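You operate a simulated robot arm through the tools that you are given. There is no shell and no other tool. Be economical: measure what you need, move in short steps, check, and stop when the job is done.

The job below is to be done with a simulated robot arm. You get a single attempt, and the scene is never put back.

TASK
Drop the green and yellow rings into the mint drawer, then open it.
Fine: lay the green ring in cell 1 and the yellow ring in cell 2 of the orange tray, then open the count slider and shut it again. Where these are worked on the way, their far stop is far enough and under half their travel is too little: count slider.
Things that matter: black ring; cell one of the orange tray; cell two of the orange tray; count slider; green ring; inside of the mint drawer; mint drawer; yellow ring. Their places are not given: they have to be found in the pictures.

The check looks at the end state, three seconds after you hand in, the way a careful person would. Anything else that was tipped, shoved, dropped, spilled or broken makes it a failure.

THE ROBOT
A 7-joint arm with a two-finger parallel gripper, fixed in place. Base frame: the origin is at the foot of the arm, x ahead of it, y to its left, z up; the work surface is at about z = 0. Units: cm, rad, N and s.
With the tool pointing down near the work surface it reaches from about 24 to 62 cm from the base axis. Its first joint turns from -1.152 to 1.152 rad. Payload 2.6 kg.
Tool frame: the origin (TCP) lies between the finger pads and is the grasp point; the fingertips stand 3 cm ahead of it; z points along the fingers, y is the line along which they close. Largest opening 9.4 cm; finger width 2.8, thickness 1; the body of the gripper, 5 by 9.6 cm, starts 5.5 cm behind the TCP.
Orientation is that of the tool frame in the base frame, as a unit quaternion [x, y, z, w]. With the fingers straight down and closing along the base's y, the tool's x points along the base's -x, its y along +y and its z along -z.

THE INTERFACE
- The arm moves only by the tool servo_tool. Its argument "increments" is a list of rows, each a list of 6 numbers: the shift along the tool's x, y, z in cm, then the turn, a rotation vector about the tool's x, y, z in rad. In form: [[dx, dy, dz, wx, wy, wz], ...]. A call has 1 to 20 rows; each row shifts and turns the commanded pose from where the row before left it, along the tool's axes as they then stand. "grip" is the finger opening in cm, from 0 to 9.4, set as the call begins (left out, the last holds). A row lasts 0.2 s, in which the tool goes at most 5 cm and 0.15 rad; a call with a longer step from one row to the next is refused whole, and so is a gripper value outside its range. Where a pose cannot be reached the arm comes as near as it can. A force on the tool above 70 N (or 10 N above the force at the start of the call, whichever is more), or a blocked arm, ends the call early, and 0.2 s more pass. Each finger travels about 7.2 cm/s and halts on what it meets, pressing with about 36 N; the grip force reading is that of the motor and also rises with nothing between the fingers. The clock runs only during rows and for 0.2 s after the last one: add rows that do not move to give the fingers time. It gives the time, the measured TCP pose, the force on the tool (base axes), the opening and the grip force at its end, in the units of the frame above (readings bear some noise), with the torque about the TCP (base axes, N m) and any sound that the robot's microphone picked up.
- Cameras (640 x 400 px; columns grow to the right, rows downward): "scene" is fixed at [4.88, 45.15, 55.47]; the picture's right is [-0.57, -0.82, 0.00], its down [-0.54, 0.37, -0.75] and it looks along [0.62, -0.43, -0.66] (base axes); focal length 358 px, centre (320, 200). "wrist" rides on the gripper at [7.6, 1.4, -10.3] in the tool frame; the picture's right is [-0.18, 0.98, 0.00], its down [-0.75, -0.14, -0.64] and it looks along [-0.63, -0.12, 0.77] (tool axes); focal length 243 px, centre (320, 200).
- grab_frame(camera): a new picture of that camera. No time passes.
- measure_at(camera, pixels): for up to 12 pixels [column, row] of the newest picture of that camera ("zoom" is the newest enlarged one), the place [x, y, z] in the base frame of the surface seen there, good to about 0.2 cm. No time passes.
- close_up(camera, box): a new picture of the part [left, top, right, bottom] of that camera's present view, enlarged. No time passes.
- job_done(): hands the job in; it is judged then, once.

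Go step by step. Measure first, check grasps and placings, and put right what went wrong. The budget is 80 turns and 46 pictures, counting those below and the enlarged ones. Unless the task says otherwise, let go and move clear before handing in, and close with one line.

The tools are called after ">>>" as name(argument=value, ...) on one line, values as JSON. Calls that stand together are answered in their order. servo_tool: Moves the arm, as the interface text tells. Its arguments: {"type":"object","properties":{"increments":{"type":"array","items":{"type":"array","items":{"type":"number"}}},"grip":{"type":"number"}},"required":["increments"]} The other tools are called the same way: grab_frame (camera) takes a picture; measure_at (camera, pixels) gives the place of the surface under pixels of a picture; close_up (camera, box) takes an enlarged picture of a part of a camera's view; job_done () hands the job in.

At the start:

```text
time: 0.0
eef_pos: [43.94, 2.28, 24.24]
tool_rot: [0.0, 1.0, 0.0, 0.0]
force: [-0.2, -0.3, 0.2]
ft_torque: [0.04, -0.03, -0.02]
finger_gap: 9.42
finger_force: 0.0
```

scene: 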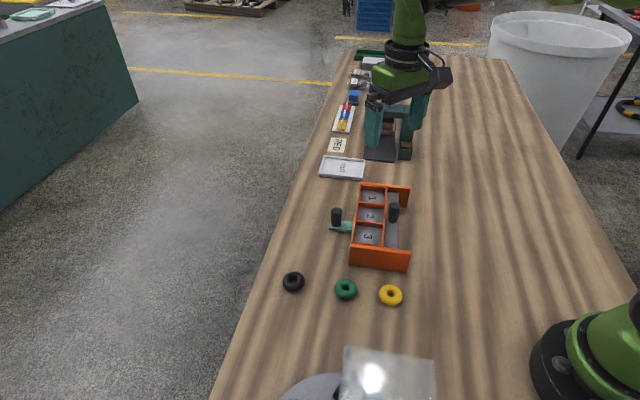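
wrist: 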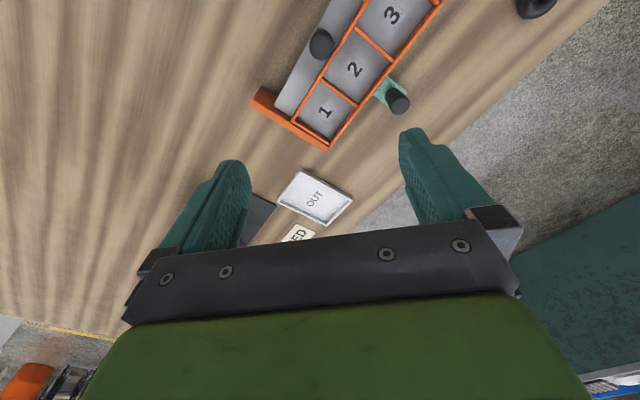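

The scene shows the orange tray with numbered cells near (375,225), rings near (293,282), (346,289) and (391,295), and two black knobs at (336,217) and (394,212). I'll enlarge the tray and measure.

>>> close_up(camera="scene", box=[270, 170, 430, 310])

>>> measure_at(camera="scene", pixels=[[371, 197], [370, 216], [367, 237], [394, 206], [392, 235], [336, 211], [340, 228], [346, 281], [391, 287], [293, 274], [408, 187], [408, 265]])

```text
2.86 times, centred on (350, 240) of scene
```

zoom: 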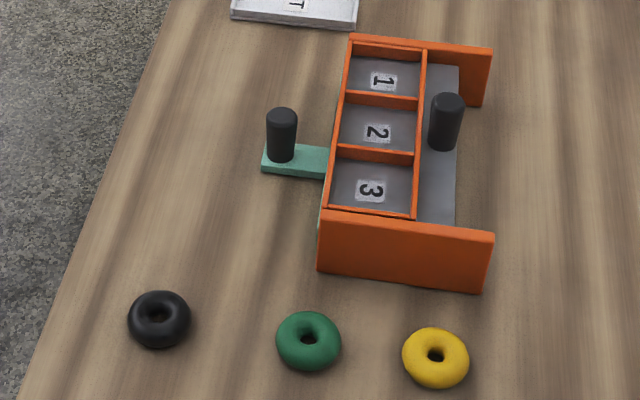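

```text
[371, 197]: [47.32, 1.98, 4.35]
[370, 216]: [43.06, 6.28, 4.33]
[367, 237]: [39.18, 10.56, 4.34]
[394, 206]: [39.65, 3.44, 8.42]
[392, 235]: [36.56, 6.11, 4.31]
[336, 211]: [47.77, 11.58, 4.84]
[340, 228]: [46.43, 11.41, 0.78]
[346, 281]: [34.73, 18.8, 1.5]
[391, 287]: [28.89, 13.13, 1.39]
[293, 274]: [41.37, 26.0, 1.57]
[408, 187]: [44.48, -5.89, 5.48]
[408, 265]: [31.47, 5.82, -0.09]
```

The grey plate with its knob (zoom 446,120) is the count slider forming the cell floors; the mint drawer lies beneath with its knob at (281,135). I'll measure wall tops, cell corners, knobs and rings in detail.

>>> measure_at(camera="zoom", pixels=[[351, 43], [425, 50], [345, 96], [418, 103], [336, 152], [414, 160], [324, 210], [414, 218], [448, 97], [441, 146], [282, 111], [278, 158]])

>>> measure_at(camera="zoom", pixels=[[279, 339], [338, 341], [308, 316], [308, 364], [406, 355], [465, 358], [436, 332], [436, 382], [266, 168], [490, 50], [490, 236], [330, 150]])

>>> measure_at(camera="zoom", pixels=[[308, 338], [436, 355], [350, 85], [415, 92], [343, 140], [410, 148], [433, 66], [458, 68], [422, 215], [456, 222], [325, 165], [268, 148]])

```text
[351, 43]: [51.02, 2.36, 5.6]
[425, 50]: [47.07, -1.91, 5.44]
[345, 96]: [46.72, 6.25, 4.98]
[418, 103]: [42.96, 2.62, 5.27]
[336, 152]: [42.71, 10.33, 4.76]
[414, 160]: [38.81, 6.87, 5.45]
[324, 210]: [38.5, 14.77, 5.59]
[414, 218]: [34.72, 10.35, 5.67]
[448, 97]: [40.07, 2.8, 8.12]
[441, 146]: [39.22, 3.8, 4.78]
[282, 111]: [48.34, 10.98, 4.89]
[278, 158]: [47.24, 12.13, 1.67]
```

```text
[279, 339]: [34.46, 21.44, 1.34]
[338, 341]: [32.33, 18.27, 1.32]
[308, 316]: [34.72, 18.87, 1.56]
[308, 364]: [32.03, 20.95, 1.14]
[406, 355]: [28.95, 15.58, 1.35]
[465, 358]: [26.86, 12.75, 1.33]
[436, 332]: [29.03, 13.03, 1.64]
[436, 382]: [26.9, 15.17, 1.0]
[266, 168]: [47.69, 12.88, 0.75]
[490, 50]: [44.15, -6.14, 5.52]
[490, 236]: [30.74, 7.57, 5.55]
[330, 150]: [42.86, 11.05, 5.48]
```

```text
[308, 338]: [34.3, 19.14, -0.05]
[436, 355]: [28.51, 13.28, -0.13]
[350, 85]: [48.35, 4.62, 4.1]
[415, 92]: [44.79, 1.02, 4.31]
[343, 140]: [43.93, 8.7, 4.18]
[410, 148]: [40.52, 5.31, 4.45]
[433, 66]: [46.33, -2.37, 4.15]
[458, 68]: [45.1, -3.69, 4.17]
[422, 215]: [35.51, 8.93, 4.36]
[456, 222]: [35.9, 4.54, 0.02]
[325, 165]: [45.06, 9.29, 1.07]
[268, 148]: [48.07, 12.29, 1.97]
```

The cells are only ~1.2 cm deep (floor z≈4.3, wall tops 5.5), and the tray sits at 45°. Green is at about (33.4,19.8) and yellow at (27.9,14.1). I'll yaw the tool 45° to align with the tray and go above the green ring.

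>>> servo_tool(increments=[[0, 0, 0, 0, 0, -0.1309], [0, 0, 0, 0, 0, -0.1309], [0, 0, 0, 0, 0, -0.1309], [0, 0, 0, 0, 0, -0.1309], [0, 0, 0, 0, 0, -0.1309], [0, 0, 0, 0, 0, -0.1309], [-0.823, 3.307, 2.3, 0, 0, 0], [-0.823, 3.307, 2.3, 0, 0, 0], [-0.823, 3.307, 2.3, 0, 0, 0], [-0.823, 3.307, 2.3, 0, 0, 0], [-0.823, 3.307, 2.3, 0, 0, 0], [-0.823, 3.307, 2.3, 0, 0, 0], [0, 0, 0, 0, 0, 0]], grip=7.0)

>>> grab_frame(camera="wrist")

>>> grab_frame(camera="scene")

```text
time: 2.8
eef_pos: [33.24, 19.7, 10.44]
tool_rot: [-0.383, 0.924, 0.0, 0.0]
force: [-0.2, -0.3, -0.3]
ft_torque: [0.0, 0.02, -0.03]
finger_gap: 7.0
finger_force: 0.0
```

```text
42 pictures are left
```

wrist: 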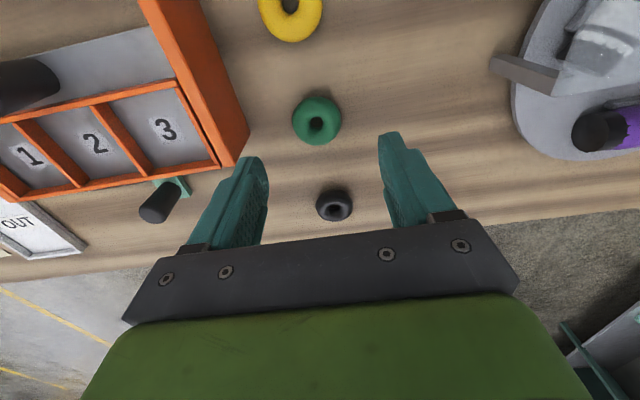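

```text
41 pictures are left
```

scene: 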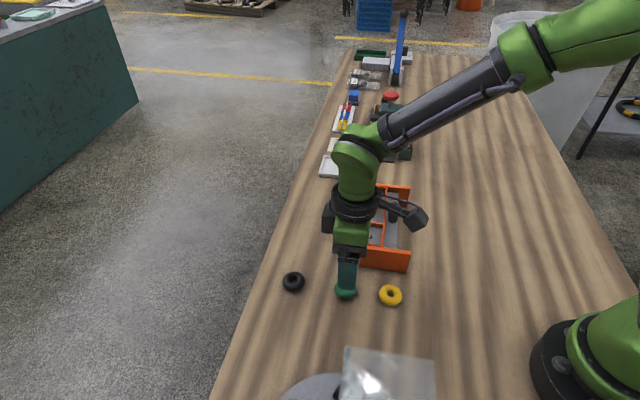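

The tool is above the green ring (wrist 317,120). I'll measure ring extents from this view to refine.

>>> measure_at(camera="wrist", pixels=[[293, 122], [341, 119], [316, 98], [318, 143], [316, 124], [305, 110], [328, 110], [304, 135], [329, 134], [290, 34]])

```text
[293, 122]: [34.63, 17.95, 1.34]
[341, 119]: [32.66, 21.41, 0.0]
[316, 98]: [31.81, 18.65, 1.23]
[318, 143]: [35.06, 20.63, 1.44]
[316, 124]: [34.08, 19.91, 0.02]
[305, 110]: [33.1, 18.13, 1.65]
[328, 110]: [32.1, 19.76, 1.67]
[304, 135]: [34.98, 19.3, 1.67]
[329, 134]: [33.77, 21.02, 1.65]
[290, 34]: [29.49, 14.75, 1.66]
```

Ring centre ≈ (33.45,19.6), thickness ~1.7. Descend to TCP z≈3.4 and close.

>>> servo_tool(increments=[[-0.07, -0.21, 2, 0, 0, 0], [0, 0, 2, 0, 0, 0], [0, 0, 1.6, 0, 0, 0], [0, 0, 1.45, 0, 0, 0], [0, 0, 0, 0, 0, 0]])

>>> servo_tool(increments=[[0, 0, 0, 0, 0, 0], [0, 0, 0, 0, 0, 0], [0, 0, 0, 0, 0, 0]], grip=3.0)

>>> servo_tool(increments=[[0, 0, -1.5, 0, 0, 0], [0, 0, -3, 0, 0, 0], [0, 0, -3, 0, 0, 0], [0, 0, 0, 0, 0, 0]])

>>> grab_frame(camera="wrist")

```text
time: 4.0
eef_pos: [33.54, 19.66, 3.5]
tool_rot: [-0.383, 0.924, 0.001, 0.0]
force: [-0.7, 0.2, 0.4]
ft_torque: [-0.01, -0.01, -0.02]
finger_gap: 7.0
finger_force: 0.0
```

```text
time: 4.8
eef_pos: [33.58, 19.57, 3.49]
tool_rot: [-0.383, 0.924, 0.0, 0.0]
force: [-0.1, -0.5, 0.2]
ft_torque: [0.03, -0.01, -0.01]
finger_gap: 4.06
finger_force: 36.2
```

```text
time: 5.8
eef_pos: [33.57, 19.65, 10.91]
tool_rot: [-0.383, 0.924, 0.0, 0.0]
force: [0.0, 0.0, 0.8]
ft_torque: [-0.02, -0.04, 0.0]
finger_gap: 4.07
finger_force: 35.9
```

```text
40 pictures are left
```

wrist: 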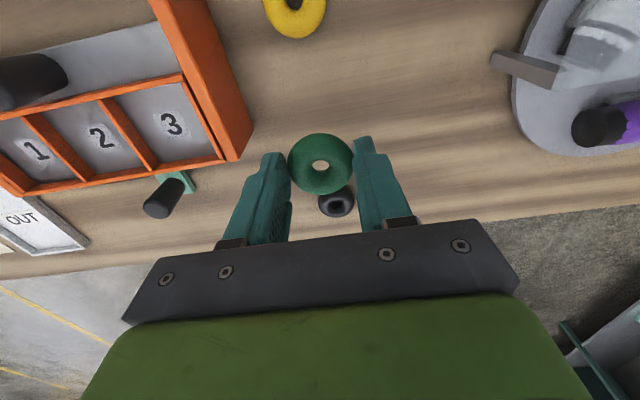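

Green is held (gap 4.07). I'll check how the ring sits relative to the TCP.

>>> measure_at(camera="wrist", pixels=[[305, 150], [334, 150], [305, 180], [335, 180], [320, 140], [320, 185], [296, 165], [345, 163], [27, 150], [100, 138]])

```text
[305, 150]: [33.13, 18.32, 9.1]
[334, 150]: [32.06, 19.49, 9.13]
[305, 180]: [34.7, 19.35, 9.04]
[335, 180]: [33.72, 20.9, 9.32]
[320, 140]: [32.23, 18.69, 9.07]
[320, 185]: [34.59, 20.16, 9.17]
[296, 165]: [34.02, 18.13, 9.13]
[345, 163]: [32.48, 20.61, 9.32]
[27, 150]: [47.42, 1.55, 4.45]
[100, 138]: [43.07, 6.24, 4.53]
```

Ring centre is ~0.2 cm off the TCP along tool +x and its bottom is ~0.4 below the tips. Carry it over cell 1 at (47.0,2.3).

>>> servo_tool(increments=[[0, 0, -2.5, 0, 0, 0], [0.438, -3.627, 0, 0, 0, 0], [0.438, -3.627, 0, 0, 0, 0], [0.438, -3.627, 0, 0, 0, 0], [0.438, -3.627, 0, 0, 0, 0], [0.438, -3.627, 0, 0, 0, 0], [0.438, -3.627, 0, 0, 0, 0], [0, 0, 0, 0, 0, 0], [0, 0, 0, 0, 0, 0]])

>>> grab_frame(camera="wrist")

>>> close_up(camera="scene", box=[310, 150, 430, 255])

```text
time: 7.8
eef_pos: [47.13, 2.33, 13.37]
tool_rot: [-0.383, 0.924, -0.001, -0.001]
force: [0.4, -0.1, 0.3]
ft_torque: [0.0, 0.0, 0.02]
finger_gap: 4.06
finger_force: 36.3
```

```text
39 pictures are left
```

wrist: 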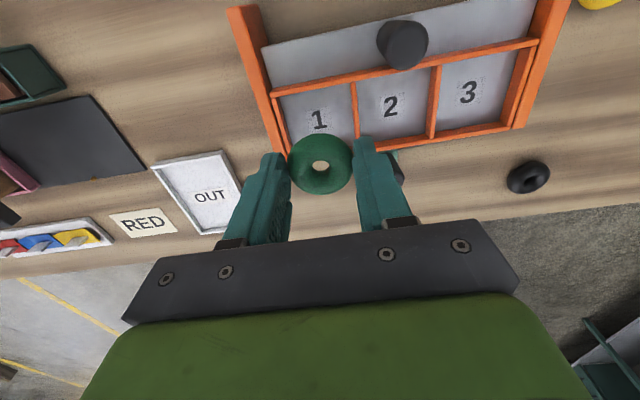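

```text
3.81 times, centred on (370, 202) of scene
```

zoom: 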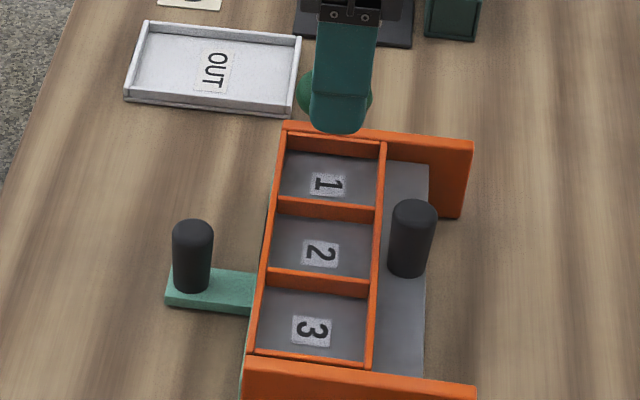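

Measure cell 1's walls from this view to refine the centre before lowering.

>>> measure_at(camera="wrist", pixels=[[353, 77], [434, 66], [355, 110], [433, 100], [273, 90], [279, 110], [379, 149], [512, 124], [257, 60], [403, 30], [440, 133], [396, 64]])

>>> measure_at(camera="zoom", pixels=[[330, 136], [283, 150], [380, 165], [325, 205], [318, 274], [412, 207], [300, 130]])

```text
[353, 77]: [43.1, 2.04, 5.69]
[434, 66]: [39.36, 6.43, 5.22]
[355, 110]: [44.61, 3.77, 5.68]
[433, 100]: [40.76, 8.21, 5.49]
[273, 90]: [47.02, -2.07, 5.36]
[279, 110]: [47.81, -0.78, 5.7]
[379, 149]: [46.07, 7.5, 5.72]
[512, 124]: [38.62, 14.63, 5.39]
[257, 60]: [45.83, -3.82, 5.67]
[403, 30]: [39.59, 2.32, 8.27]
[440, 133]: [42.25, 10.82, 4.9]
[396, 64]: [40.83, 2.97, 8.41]
```

```text
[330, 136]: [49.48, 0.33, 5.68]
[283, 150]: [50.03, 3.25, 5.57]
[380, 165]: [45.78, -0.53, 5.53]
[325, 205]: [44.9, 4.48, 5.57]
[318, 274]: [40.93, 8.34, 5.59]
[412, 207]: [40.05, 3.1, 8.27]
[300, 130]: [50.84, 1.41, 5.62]
```

The refined cell 1 centre is (47.1,2.2), and the ring is right above it. Lower so tips are just over the walls and release.

>>> servo_tool(increments=[[-0.1, 0, 2, 0, 0, 0], [0, 0, 1.6, 0, 0, 0], [0, 0, 1.0, 0, 0, 0], [0, 0, 0, 0, 0, 0], [0, 0, 0, 0, 0, 0]])

>>> servo_tool(increments=[[0, 0, 0, 0, 0, 0], [0, 0, 0, 0, 0, 0], [0, 0, 0, 0, 0, 0]], grip=6.0)

>>> servo_tool(increments=[[0, 0, -2, 0, 0, 0], [0, 0, -4, 0, 0, 0], [0, 0, 0, 0, 0, 0]])

>>> close_up(camera="scene", box=[310, 150, 430, 255])

```text
time: 9.0
eef_pos: [47.2, 2.36, 8.58]
tool_rot: [-0.383, 0.924, -0.001, 0.0]
force: [0.2, 0.4, 0.1]
ft_torque: [-0.02, 0.03, -0.02]
finger_gap: 4.06
finger_force: 36.1
```

```text
time: 9.8
eef_pos: [47.35, 2.45, 8.83]
tool_rot: [-0.383, 0.924, 0.001, 0.0]
force: [0.4, -0.3, -0.1]
ft_torque: [-0.01, -0.03, -0.02]
finger_gap: 6.0
finger_force: 0.0
```

```text
time: 10.6
eef_pos: [47.31, 2.5, 14.78]
tool_rot: [-0.382, 0.924, 0.0, 0.0]
force: [0.5, -0.1, -0.5]
ft_torque: [-0.03, 0.01, 0.0]
finger_gap: 6.0
finger_force: 0.1
```

```text
3.81 times, centred on (370, 202) of scene
```

zoom: 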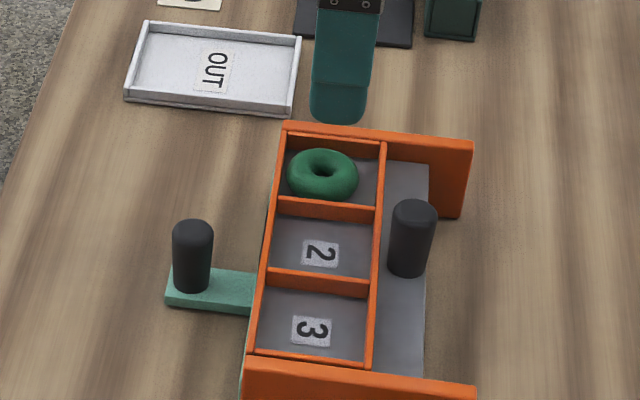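

Green lies flat in cell 1 (zoom 322,173). Next go above yellow at ≈(27.95,13.9).

>>> servo_tool(increments=[[0.938, 3.625, 0, 0, 0, 0], [0.938, 3.625, 0, 0, 0, 0], [0.938, 3.625, 0, 0, 0, 0], [0.938, 3.625, 0, 0, 0, 0], [0.938, 3.625, 0, 0, 0, 0], [0.938, 3.625, 0, 0, 0, 0], [0, 0, 3, 0, 0, 0], [0, 0, 1.5, 0, 0, 0], [0, 0, 0, 0, 0, 0]], grip=7.0)

>>> grab_frame(camera="wrist")

```text
time: 12.6
eef_pos: [27.9, 13.95, 10.31]
tool_rot: [-0.383, 0.924, -0.001, 0.0]
force: [-0.6, 0.7, -0.2]
ft_torque: [-0.01, 0.0, -0.04]
finger_gap: 7.0
finger_force: 0.2
```

```text
36 pictures are left
```

wrist: 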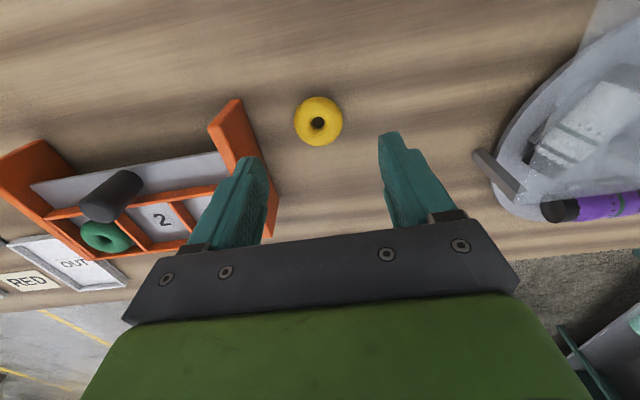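

The yellow ring appears at (318,121), the same relative spot as green did. Descend, grip, lift.

>>> servo_tool(increments=[[0, -0.1, 2, 0, 0, 0], [0, 0, 2, 0, 0, 0], [0, 0, 1.6, 0, 0, 0], [0, 0, 1.3, 0, 0, 0], [0, 0, 0, 0, 0, 0]])

>>> servo_tool(increments=[[0, 0, 0, 0, 0, 0], [0, 0, 0, 0, 0, 0], [0, 0, 0, 0, 0, 0]], grip=3.0)

>>> servo_tool(increments=[[0, 0, -2, 0, 0, 0], [0, 0, -4, 0, 0, 0], [0, 0, -4, 0, 0, 0], [0, 0, 0, 0, 0, 0]])

>>> grab_frame(camera="wrist")

```text
time: 13.8
eef_pos: [27.95, 13.65, 3.38]
tool_rot: [-0.382, 0.924, 0.0, 0.0]
force: [-0.5, -0.7, 0.5]
ft_torque: [0.03, 0.0, 0.02]
finger_gap: 7.0
finger_force: 0.0
```

```text
time: 14.6
eef_pos: [27.91, 13.72, 3.38]
tool_rot: [-0.382, 0.924, 0.0, 0.001]
force: [0.5, 1.4, 0.0]
ft_torque: [-0.01, 0.01, -0.01]
finger_gap: 4.06
finger_force: 36.0
```

```text
time: 15.6
eef_pos: [27.93, 13.72, 13.4]
tool_rot: [-0.382, 0.924, 0.0, 0.0]
force: [0.2, -0.1, 0.5]
ft_torque: [0.0, -0.02, -0.04]
finger_gap: 4.07
finger_force: 35.9
```

```text
35 pictures are left
```

wrist: 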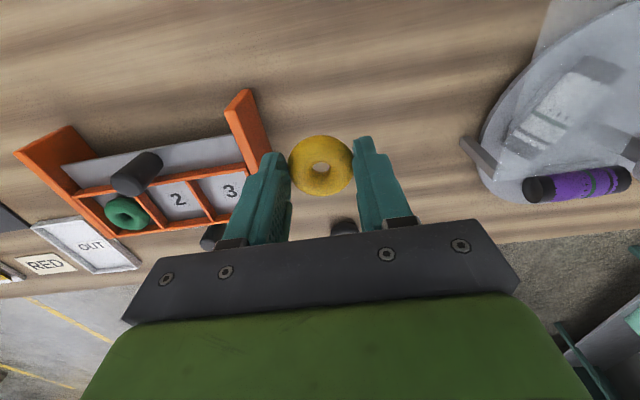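

Yellow is held the same way. Carry it over cell 2 at (43.0,6.3), lower, and check before releasing.

>>> servo_tool(increments=[[-1.118, -3.188, 0, 0, 0, 0], [-1.118, -3.188, 0, 0, 0, 0], [-1.118, -3.188, 0, 0, 0, 0], [-1.118, -3.188, 0, 0, 0, 0], [-1.118, -3.188, 0, 0, 0, 0], [0, 0, 0, 0, 0, 0], [0, 0, 2, 0, 0, 0], [0, 0, 1.7, 0, 0, 0], [0, 0, 1.0, 0, 0, 0], [0, 0, 0, 0, 0, 0], [0, 0, 0, 0, 0, 0]])

>>> close_up(camera="scene", box=[310, 150, 430, 255])

```text
time: 18.0
eef_pos: [43.25, 6.53, 8.72]
tool_rot: [-0.382, 0.924, 0.0, 0.0]
force: [0.2, 0.2, -0.3]
ft_torque: [-0.02, 0.01, 0.02]
finger_gap: 4.05
finger_force: 36.5
```

```text
3.81 times, centred on (370, 202) of scene
```

zoom: 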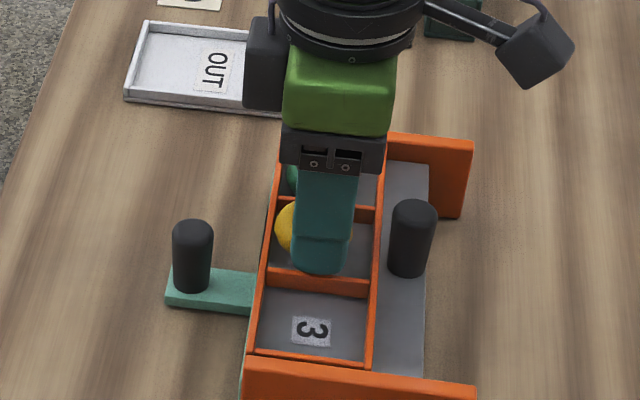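

Yellow is above cell 2. I'll open only to 5.0 so the far finger does not touch green, then retreat.

>>> servo_tool(increments=[[0.1, 0, 0, 0, 0, 0], [0, 0, 0, 0, 0, 0], [0, 0, 0, 0, 0, 0]], grip=4.9)

>>> servo_tool(increments=[[0, 0, -2, 0, 0, 0], [0, 0, -4, 0, 0, 0], [0, -4, 0, 0, 0, 0], [0, -4, 0, 0, 0, 0], [0, 0, 0, 0, 0, 0]])

>>> close_up(camera="scene", box=[310, 150, 430, 255])

```text
time: 18.8
eef_pos: [43.09, 6.42, 8.77]
tool_rot: [-0.383, 0.924, 0.0, 0.0]
force: [0.2, 0.1, -1.1]
ft_torque: [-0.03, 0.0, 0.0]
finger_gap: 4.89
finger_force: 0.1
```

```text
time: 20.0
eef_pos: [49.05, 0.71, 14.74]
tool_rot: [-0.382, 0.924, 0.0, 0.001]
force: [0.1, 0.6, -1.4]
ft_torque: [-0.01, -0.01, 0.0]
finger_gap: 4.93
finger_force: 0.1
```

```text
3.81 times, centred on (370, 202) of scene
```

zoom: 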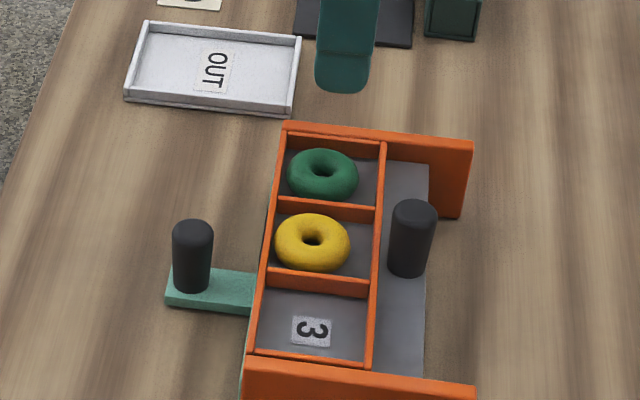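

Both rings lie flat in cells 1 and 2. Next, move above the slider knob at ≈(39.75,2.8), z top 8.4.

>>> servo_tool(increments=[[1.693, 2.693, 0, 0, 0, 0], [1.693, 2.693, 0, 0, 0, 0], [1.693, 2.693, 0, 0, 0, 0], [0, 0, 0, 0, 0, 0], [0, 0, 0, 0, 0, 0]], grip=5.0)

>>> grab_frame(camera="wrist")

>>> close_up(camera="scene", box=[310, 150, 430, 255])

```text
time: 21.2
eef_pos: [39.48, 2.83, 14.69]
tool_rot: [-0.383, 0.924, 0.0, 0.001]
force: [0.1, 0.7, -1.0]
ft_torque: [0.02, 0.0, 0.01]
finger_gap: 5.02
finger_force: 0.2
```

```text
32 pictures are left
```

wrist: 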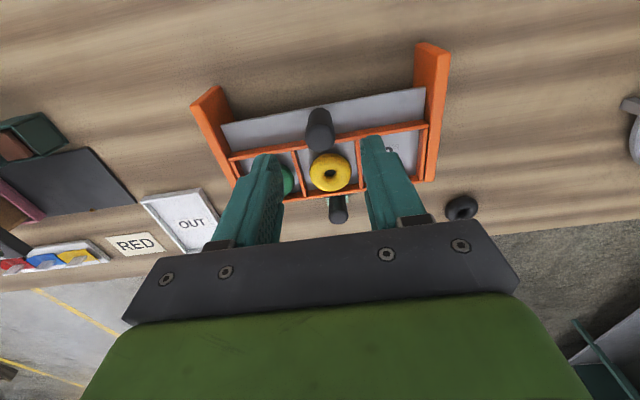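

```text
3.81 times, centred on (370, 202) of scene
```

zoom: 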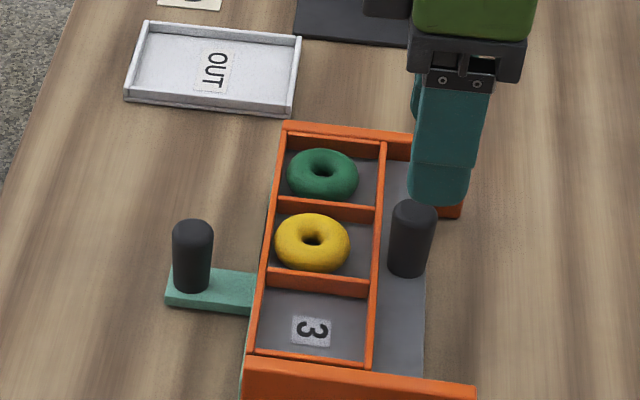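

Measure the knob in the wrist view (320,115–145).

>>> measure_at(camera="wrist", pixels=[[319, 111], [309, 116], [329, 114], [319, 118], [320, 128], [308, 130], [333, 128], [320, 146], [309, 143], [333, 142]])

```text
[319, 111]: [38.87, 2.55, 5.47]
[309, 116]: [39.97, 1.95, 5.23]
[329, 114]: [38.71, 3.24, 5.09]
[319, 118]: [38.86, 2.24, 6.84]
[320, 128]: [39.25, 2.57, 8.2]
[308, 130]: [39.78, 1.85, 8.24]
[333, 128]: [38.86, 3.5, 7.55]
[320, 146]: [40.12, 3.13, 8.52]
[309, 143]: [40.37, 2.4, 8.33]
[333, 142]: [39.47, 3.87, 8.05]
```

Knob centre ≈ (39.73,3.0). Descend to TCP z 8.8 around it (tips above the walls) and close.

>>> servo_tool(increments=[[-0.3, -0.06, 2, 0, 0, 0], [0, 0, 2, 0, 0, 0], [0, 0, 1.9, 0, 0, 0], [0, 0, 0, 0, 0, 0]])

>>> servo_tool(increments=[[0, 0, 0, 0, 0, 0], [0, 0, 0, 0, 0, 0], [0, 0, 0, 0, 0, 0]], grip=1.0)

```text
time: 22.2
eef_pos: [39.83, 3.02, 8.77]
tool_rot: [-0.382, 0.924, -0.001, 0.0]
force: [-1.0, 0.7, -0.2]
ft_torque: [0.02, 0.02, 0.0]
finger_gap: 4.98
finger_force: 0.1
```

```text
time: 23.0
eef_pos: [39.76, 2.97, 8.74]
tool_rot: [-0.382, 0.924, 0.001, 0.0]
force: [4.0, -3.0, -4.5]
ft_torque: [0.01, -0.06, -0.01]
finger_gap: 2.28
finger_force: 44.7
```

The knob is gripped (gap 2.28). Now pull along tool +x toward the robot in small steps.

>>> servo_tool(increments=[[0.5, 0, 0, 0, 0, 0], [0.5, 0, 0, 0, 0, 0], [0.5, 0, 0, 0, 0, 0], [0.5, 0, 0, 0, 0, 0], [0.5, 0, 0, 0, 0, 0], [0.5, 0, 0, 0, 0, 0]])

```text
time: 24.4
eef_pos: [37.53, 0.72, 8.86]
tool_rot: [-0.383, 0.924, 0.0, -0.002]
force: [10.3, -8.6, -25.7]
ft_torque: [-0.11, -0.03, 0.04]
finger_gap: 2.27
finger_force: 45.0
```

It slid 3.2 cm with some constraint load (downward and toward −u). I'll ease by a small offset and carry on pulling.

>>> servo_tool(increments=[[0.4, -0.1, 0.12, 0, 0, 0], [0.5, 0, 0, 0, 0, 0], [0.5, 0, 0, 0, 0, 0], [0.5, 0, 0, 0, 0, 0], [0.5, 0, 0, 0, 0, 0]])

>>> close_up(camera="scene", box=[310, 150, 430, 255])

```text
time: 25.6
eef_pos: [35.94, -0.75, 8.81]
tool_rot: [-0.382, 0.924, 0.0, 0.001]
force: [-3.2, 3.0, 3.3]
ft_torque: [0.3, -0.25, 0.05]
finger_gap: 2.29
finger_force: 44.7
```

```text
3.81 times, centred on (370, 202) of scene
```

zoom: 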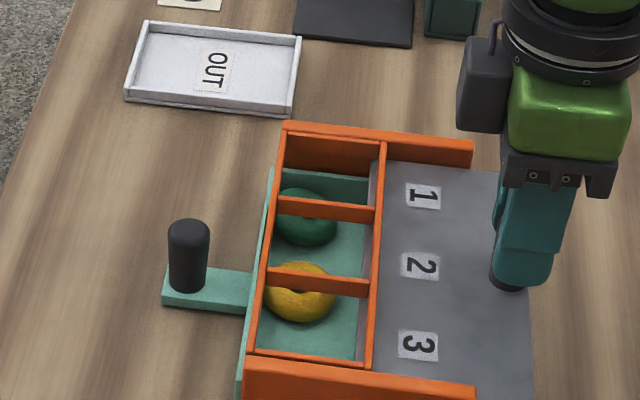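

The rings have fallen into the mint drawer below. Pull on gently to the far stop.

>>> servo_tool(increments=[[0.4, 0, 0, 0, 0, 0], [0.4, 0, 0, 0, 0, 0], [0.4, 0, 0, 0, 0, 0], [0, 0, 0, 0, 0, 0]])

```text
time: 26.6
eef_pos: [35.22, -1.67, 8.69]
tool_rot: [-0.384, 0.923, -0.001, 0.001]
force: [2.6, 21.4, 11.4]
ft_torque: [0.15, -0.08, -0.01]
finger_gap: 2.28
finger_force: 44.8
```

>>> servo_tool(increments=[[0.4, 0, 0, 0, 0, 0], [0.3, 0, 0, 0, 0, 0], [0, 0, 0, 0, 0, 0]])

>>> close_up(camera="scene", box=[310, 150, 430, 255])

```text
time: 27.4
eef_pos: [34.96, -1.89, 8.86]
tool_rot: [-0.386, 0.922, 0.0, 0.005]
force: [30.7, 30.5, -8.2]
ft_torque: [0.19, -0.14, 0.01]
finger_gap: 2.28
finger_force: 44.7
```

```text
3.81 times, centred on (370, 202) of scene
```

zoom: 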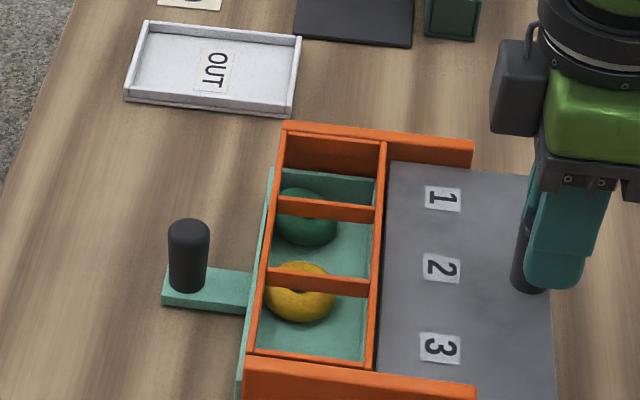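

Slider is at its far stop (≈43 N resistance, 6.8 cm travel). Now push it back shut along tool −x.

>>> servo_tool(increments=[[-0.6, 0, 0, 0, 0, 0], [-0.6, 0, 0, 0, 0, 0], [-0.6, 0, 0, 0, 0, 0], [-0.6, 0, 0, 0, 0, 0], [-0.6, 0, 0, 0, 0, 0], [-0.6, 0, 0, 0, 0, 0]])

>>> servo_tool(increments=[[-0.6, 0, 0, 0, 0, 0], [-0.6, 0, 0, 0, 0, 0], [-0.6, 0, 0, 0, 0, 0], [-0.6, 0, 0, 0, 0, 0], [-0.6, 0, 0, 0, 0, 0], [-0.6, 0, 0, 0, 0, 0], [0, 0, 0, 0, 0, 0]])

```text
time: 28.8
eef_pos: [37.16, 0.41, 8.75]
tool_rot: [-0.384, 0.923, 0.0, 0.001]
force: [-15.9, 15.1, 34.1]
ft_torque: [0.43, -0.19, 0.12]
finger_gap: 2.3
finger_force: 45.2
```

```text
time: 30.4
eef_pos: [39.48, 2.67, 8.76]
tool_rot: [-0.38, 0.925, 0.0, -0.004]
force: [-39.2, 1.1, 42.4]
ft_torque: [0.29, -0.34, 0.56]
finger_gap: 2.31
finger_force: 45.0
```

It is ~0.4 cm short, with side/vertical load from my offset. Ease that and push on gently.

>>> servo_tool(increments=[[-0.1, 0.1, -0.12, 0, 0, 0], [-0.3, 0, 0, 0, 0, 0], [-0.2, 0, 0, 0, 0, 0], [0, 0, 0, 0, 0, 0]])

>>> close_up(camera="scene", box=[310, 150, 430, 255])

```text
time: 31.1
eef_pos: [39.45, 2.68, 8.7]
tool_rot: [-0.377, 0.926, 0.0, -0.009]
force: [-7.2, -3.6, 8.6]
ft_torque: [-0.15, -0.14, 0.12]
finger_gap: 2.3
finger_force: 44.4
stopped in row 3: the force on the tool passed its limit at 73 N (the readings are from after the stop); the commanded pose is now the measured one
```

```text
3.81 times, centred on (370, 202) of scene
```

zoom: 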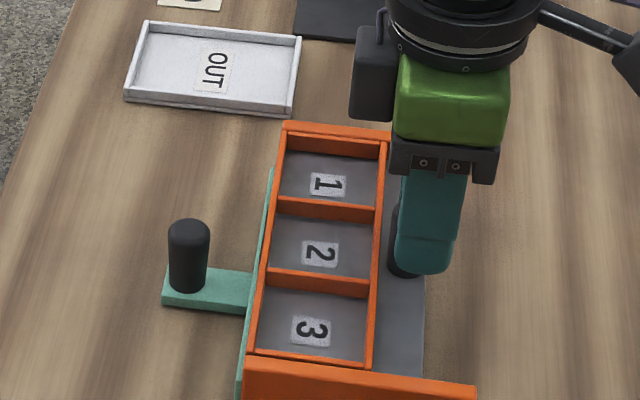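

Labels 1–3 are back at exactly their original pixels (328,184 / 319,253 / 311,330), so the slider is shut. Release and rise.

>>> servo_tool(increments=[[0, 0, 0, 0, 0, 0], [0, 0, 0, 0, 0, 0], [0, 0, 0, 0, 0, 0], [0, 0, -2, 0, 0, 0], [0, 0, -4, 0, 0, 0], [0, 0, 0, 0, 0, 0]], grip=5.0)

>>> close_up(camera="scene", box=[310, 150, 430, 255])

```text
time: 32.5
eef_pos: [39.54, 2.87, 14.82]
tool_rot: [-0.377, 0.926, 0.0, -0.009]
force: [0.1, -0.5, -0.4]
ft_torque: [-0.01, -0.02, 0.03]
finger_gap: 5.02
finger_force: 0.0
```

```text
3.81 times, centred on (370, 202) of scene
```

zoom: 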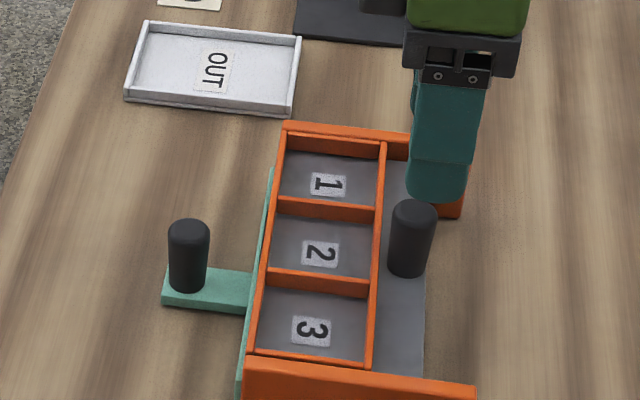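

The slider knob is at its original place too. Now measure the drawer knob (zoom 188,255), which moved out slightly.

>>> measure_at(camera="zoom", pixels=[[188, 226], [188, 240], [172, 260], [206, 260], [188, 270], [188, 286], [170, 296], [230, 300], [230, 275], [412, 207], [300, 110], [265, 200]])

>>> grab_frame(camera="scene")

```text
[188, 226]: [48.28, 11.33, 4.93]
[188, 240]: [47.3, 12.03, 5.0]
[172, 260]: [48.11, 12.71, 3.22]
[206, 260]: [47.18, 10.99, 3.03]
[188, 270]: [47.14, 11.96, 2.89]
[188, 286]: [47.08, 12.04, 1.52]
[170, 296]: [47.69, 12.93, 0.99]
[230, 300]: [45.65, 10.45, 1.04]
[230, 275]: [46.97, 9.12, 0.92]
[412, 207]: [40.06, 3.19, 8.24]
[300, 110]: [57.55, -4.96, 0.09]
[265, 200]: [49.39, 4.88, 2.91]
```

```text
26 pictures are left
```

scene: 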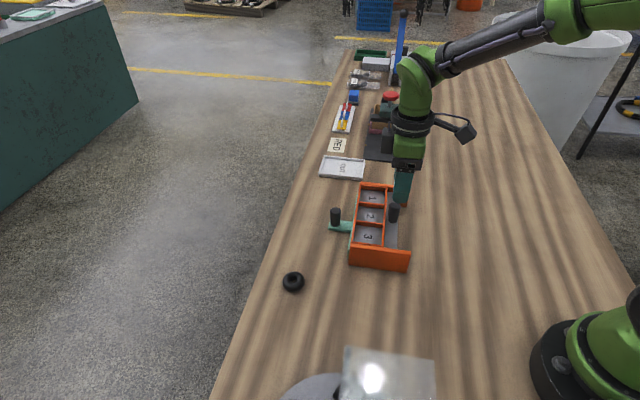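

Drawer knob centre ≈ (48.0,11.4), z 1–5. Straighten the tool, move above it, and check.

>>> servo_tool(increments=[[0, 0, 0, 0.007, -0.0166, -0.012], [-3, 0, 0, 0, 0, 0], [-3, 0, 0, 0, 0, 0], [-3, 0, 0, 0, 0, 0], [-3, 0.05, 0, 0, 0, 0], [0, 0, 3, 0, 0, 0], [0, 0, 2, 0, 0, 0], [0, 0, 0, 0, 0, 0], [0, 0, 0, 0, 0, 0]])

>>> grab_frame(camera="wrist")

>>> close_up(camera="scene", box=[290, 150, 430, 260])

```text
time: 34.5
eef_pos: [47.97, 11.33, 9.79]
tool_rot: [-0.383, 0.924, 0.0, 0.0]
force: [0.1, 0.2, 0.0]
ft_torque: [0.01, 0.0, -0.02]
finger_gap: 4.99
finger_force: 0.0
```

```text
25 pictures are left
```

wrist: 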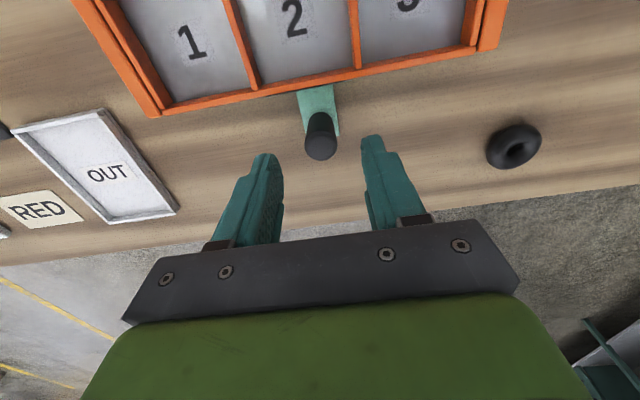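

```text
3.64 times, centred on (360, 205) of scene
```

zoom: 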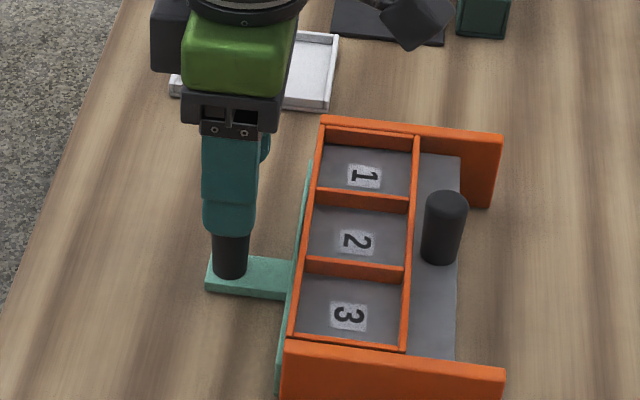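

Aligned over the knob. Descend and grip; meanwhile check clearance of OUT tray and black ring along the drawer's path.

>>> measure_at(camera="wrist", pixels=[[106, 110], [177, 211], [487, 150], [515, 128], [155, 116], [478, 50], [320, 160], [305, 150], [336, 148], [400, 215]])

>>> servo_tool(increments=[[0, 0, 2, 0, 0, 0], [0, 0, 1.6, 0, 0, 0], [0, 0, 1.3, 0, 0, 0], [0, 0, 0, 0, 0, 0]])

>>> servo_tool(increments=[[0, 0, 0, 0, 0, 0], [0, 0, 0, 0, 0, 0], [0, 0, 0, 0, 0, 0]], grip=1.0)

```text
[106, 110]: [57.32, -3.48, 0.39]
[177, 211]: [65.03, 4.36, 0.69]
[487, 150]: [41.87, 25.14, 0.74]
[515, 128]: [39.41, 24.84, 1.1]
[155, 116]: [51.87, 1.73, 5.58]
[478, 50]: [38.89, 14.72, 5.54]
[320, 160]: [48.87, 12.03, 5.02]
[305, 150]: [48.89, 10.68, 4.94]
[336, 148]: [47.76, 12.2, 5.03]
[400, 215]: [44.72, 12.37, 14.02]
```

```text
time: 35.5
eef_pos: [47.99, 11.36, 4.79]
tool_rot: [-0.382, 0.924, 0.001, 0.001]
force: [0.6, -0.5, -0.3]
ft_torque: [-0.01, 0.03, -0.02]
finger_gap: 5.03
finger_force: 0.1
```

```text
time: 36.3
eef_pos: [48.2, 11.34, 4.85]
tool_rot: [-0.382, 0.924, 0.0, 0.001]
force: [1.3, -0.7, -2.1]
ft_torque: [0.05, -0.06, 0.01]
finger_gap: 2.31
finger_force: 44.4
```

Knob gripped; drawer path is clear (OUT edge and ring are well outside its width). Pull outward along tool −x.

>>> servo_tool(increments=[[-0.5, 0, 0, 0, 0, 0], [-0.5, 0, 0, 0, 0, 0], [-0.5, 0, 0, 0, 0, 0], [-0.5, 0, 0, 0, 0, 0], [-0.5, 0, 0, 0, 0, 0], [-0.5, 0, 0, 0, 0, 0]])

>>> close_up(camera="scene", box=[290, 150, 430, 260])

```text
time: 37.7
eef_pos: [50.21, 13.41, 4.93]
tool_rot: [-0.383, 0.924, 0.0, 0.0]
force: [1.2, -2.1, -3.8]
ft_torque: [0.14, -0.14, -0.14]
finger_gap: 2.32
finger_force: 45.0
```

```text
3.64 times, centred on (360, 205) of scene
```

zoom: 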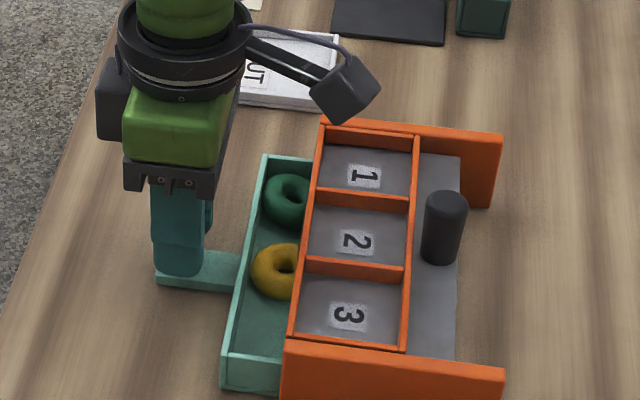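

The drawer slides freely with both rings inside. Keep pulling toward its stop.

>>> servo_tool(increments=[[-0.5, 0, 0, 0, 0, 0], [-0.5, 0, 0, 0, 0, 0], [-0.5, 0, 0, 0, 0, 0], [-0.5, 0, 0, 0, 0, 0], [0, 0, 0, 0, 0, 0]])

>>> servo_tool(increments=[[-0.4, 0, 0, 0, 0, 0], [-0.4, 0, 0, 0, 0, 0], [0, 0, 0, 0, 0, 0]])

>>> close_up(camera="scene", box=[270, 150, 430, 270])

```text
time: 38.9
eef_pos: [51.74, 14.88, 4.88]
tool_rot: [-0.383, 0.924, -0.001, 0.0]
force: [1.9, -2.6, -6.2]
ft_torque: [-0.16, 0.19, 0.02]
finger_gap: 2.32
finger_force: 45.0
```

```text
time: 39.7
eef_pos: [52.2, 15.49, 4.73]
tool_rot: [-0.383, 0.924, 0.001, 0.0]
force: [1.7, -1.3, -8.7]
ft_torque: [0.06, -0.05, -0.04]
finger_gap: 2.3
finger_force: 45.2
```

```text
3.33 times, centred on (350, 210) of scene
```

zoom: 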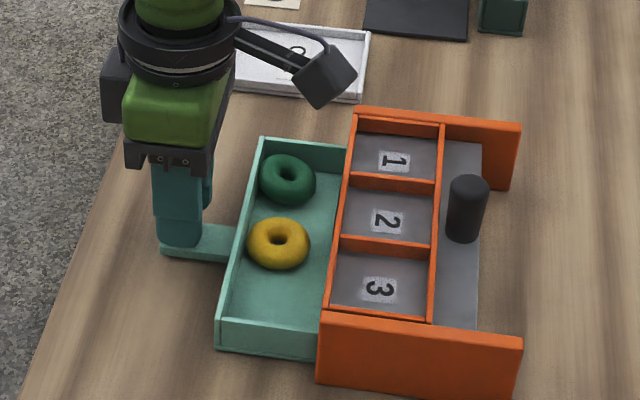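

No stop felt yet and both rings are visible. Continue in small steps until resistance.

>>> servo_tool(increments=[[-0.4, 0, 0, 0, 0, 0], [-0.4, 0, 0, 0, 0, 0], [-0.3, 0, 0, 0, 0, 0], [0, 0, 0, 0, 0, 0]])

```text
time: 40.7
eef_pos: [52.8, 16.23, 4.81]
tool_rot: [-0.382, 0.924, 0.001, 0.001]
force: [3.2, -1.7, -7.8]
ft_torque: [-0.2, 0.11, -0.06]
finger_gap: 2.3
finger_force: 44.9
```

>>> servo_tool(increments=[[-0.4, 0, 0, 0, 0, 0], [-0.4, 0, 0, 0, 0, 0], [0, 0, 0, 0, 0, 0]])

>>> close_up(camera="scene", box=[270, 150, 430, 270])

```text
time: 41.5
eef_pos: [53.45, 16.56, 4.86]
tool_rot: [-0.38, 0.925, 0.0, -0.004]
force: [-31.7, -22.1, 12.9]
ft_torque: [-0.08, 0.13, 0.05]
finger_gap: 2.34
finger_force: 44.5
```

```text
3.33 times, centred on (350, 210) of scene
```

zoom: 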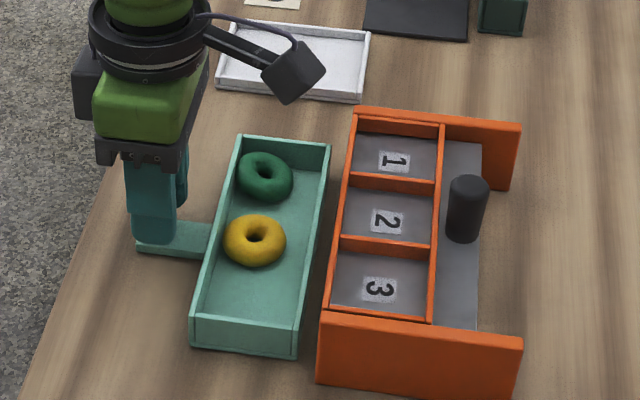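

The drawer met its far stop (~39 N), with both rings inside. Relieve the pull, release, and lift clear.

>>> servo_tool(increments=[[0.2, 0, 0, 0, 0, 0], [0, 0, 0, 0, 0, 0]])

>>> servo_tool(increments=[[0, 0, 0, 0, 0, 0], [0, 0, 0, 0, 0, 0], [0, 0, 0, 0, 0, 0], [0, 0, -2, 0, 0, 0], [0, 0, -4, 0, 0, 0], [0, 0, -4, 0, 0, 0], [0, 0, -4, 0, 0, 0], [0, 0, 0, 0, 0, 0]], grip=5.0)

>>> grab_frame(camera="scene")

>>> grab_frame(camera="wrist")

```text
time: 42.1
eef_pos: [53.41, 16.55, 4.78]
tool_rot: [-0.382, 0.924, 0.0, 0.0]
force: [-13.3, -13.2, 3.4]
ft_torque: [-0.48, 0.51, -0.04]
finger_gap: 2.29
finger_force: 44.7
```

```text
time: 43.9
eef_pos: [53.34, 16.58, 18.98]
tool_rot: [-0.383, 0.924, 0.001, 0.001]
force: [0.7, 0.9, 0.3]
ft_torque: [-0.02, -0.01, 0.02]
finger_gap: 5.01
finger_force: 0.1
```

```text
20 pictures are left
```

scene: 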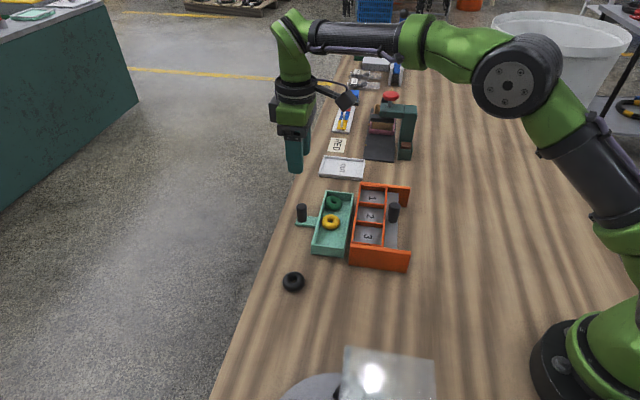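

```text
19 pictures are left
```

wrist: 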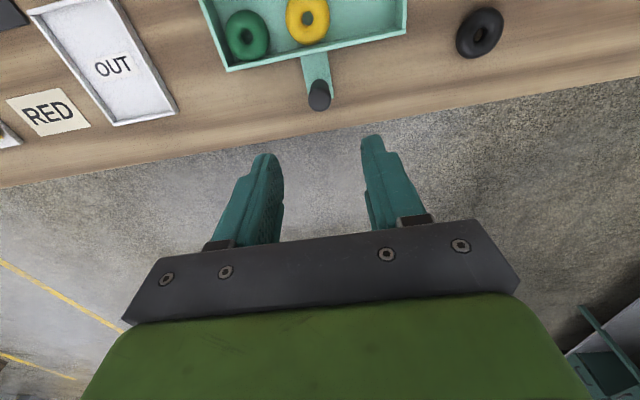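

The scene shows green (334,202) and yellow (331,222) in the open mint drawer. The count slider is shut, the black ring (293,282) and OUT tray are untouched, and the arm is clear. Handing in.

>>> job_done()

```text
The job is handed in.
```

The job is handed in: the green and yellow rings are in the open mint drawer, the count slider was opened to its far stop and shut again, and nothing else was disturbed.
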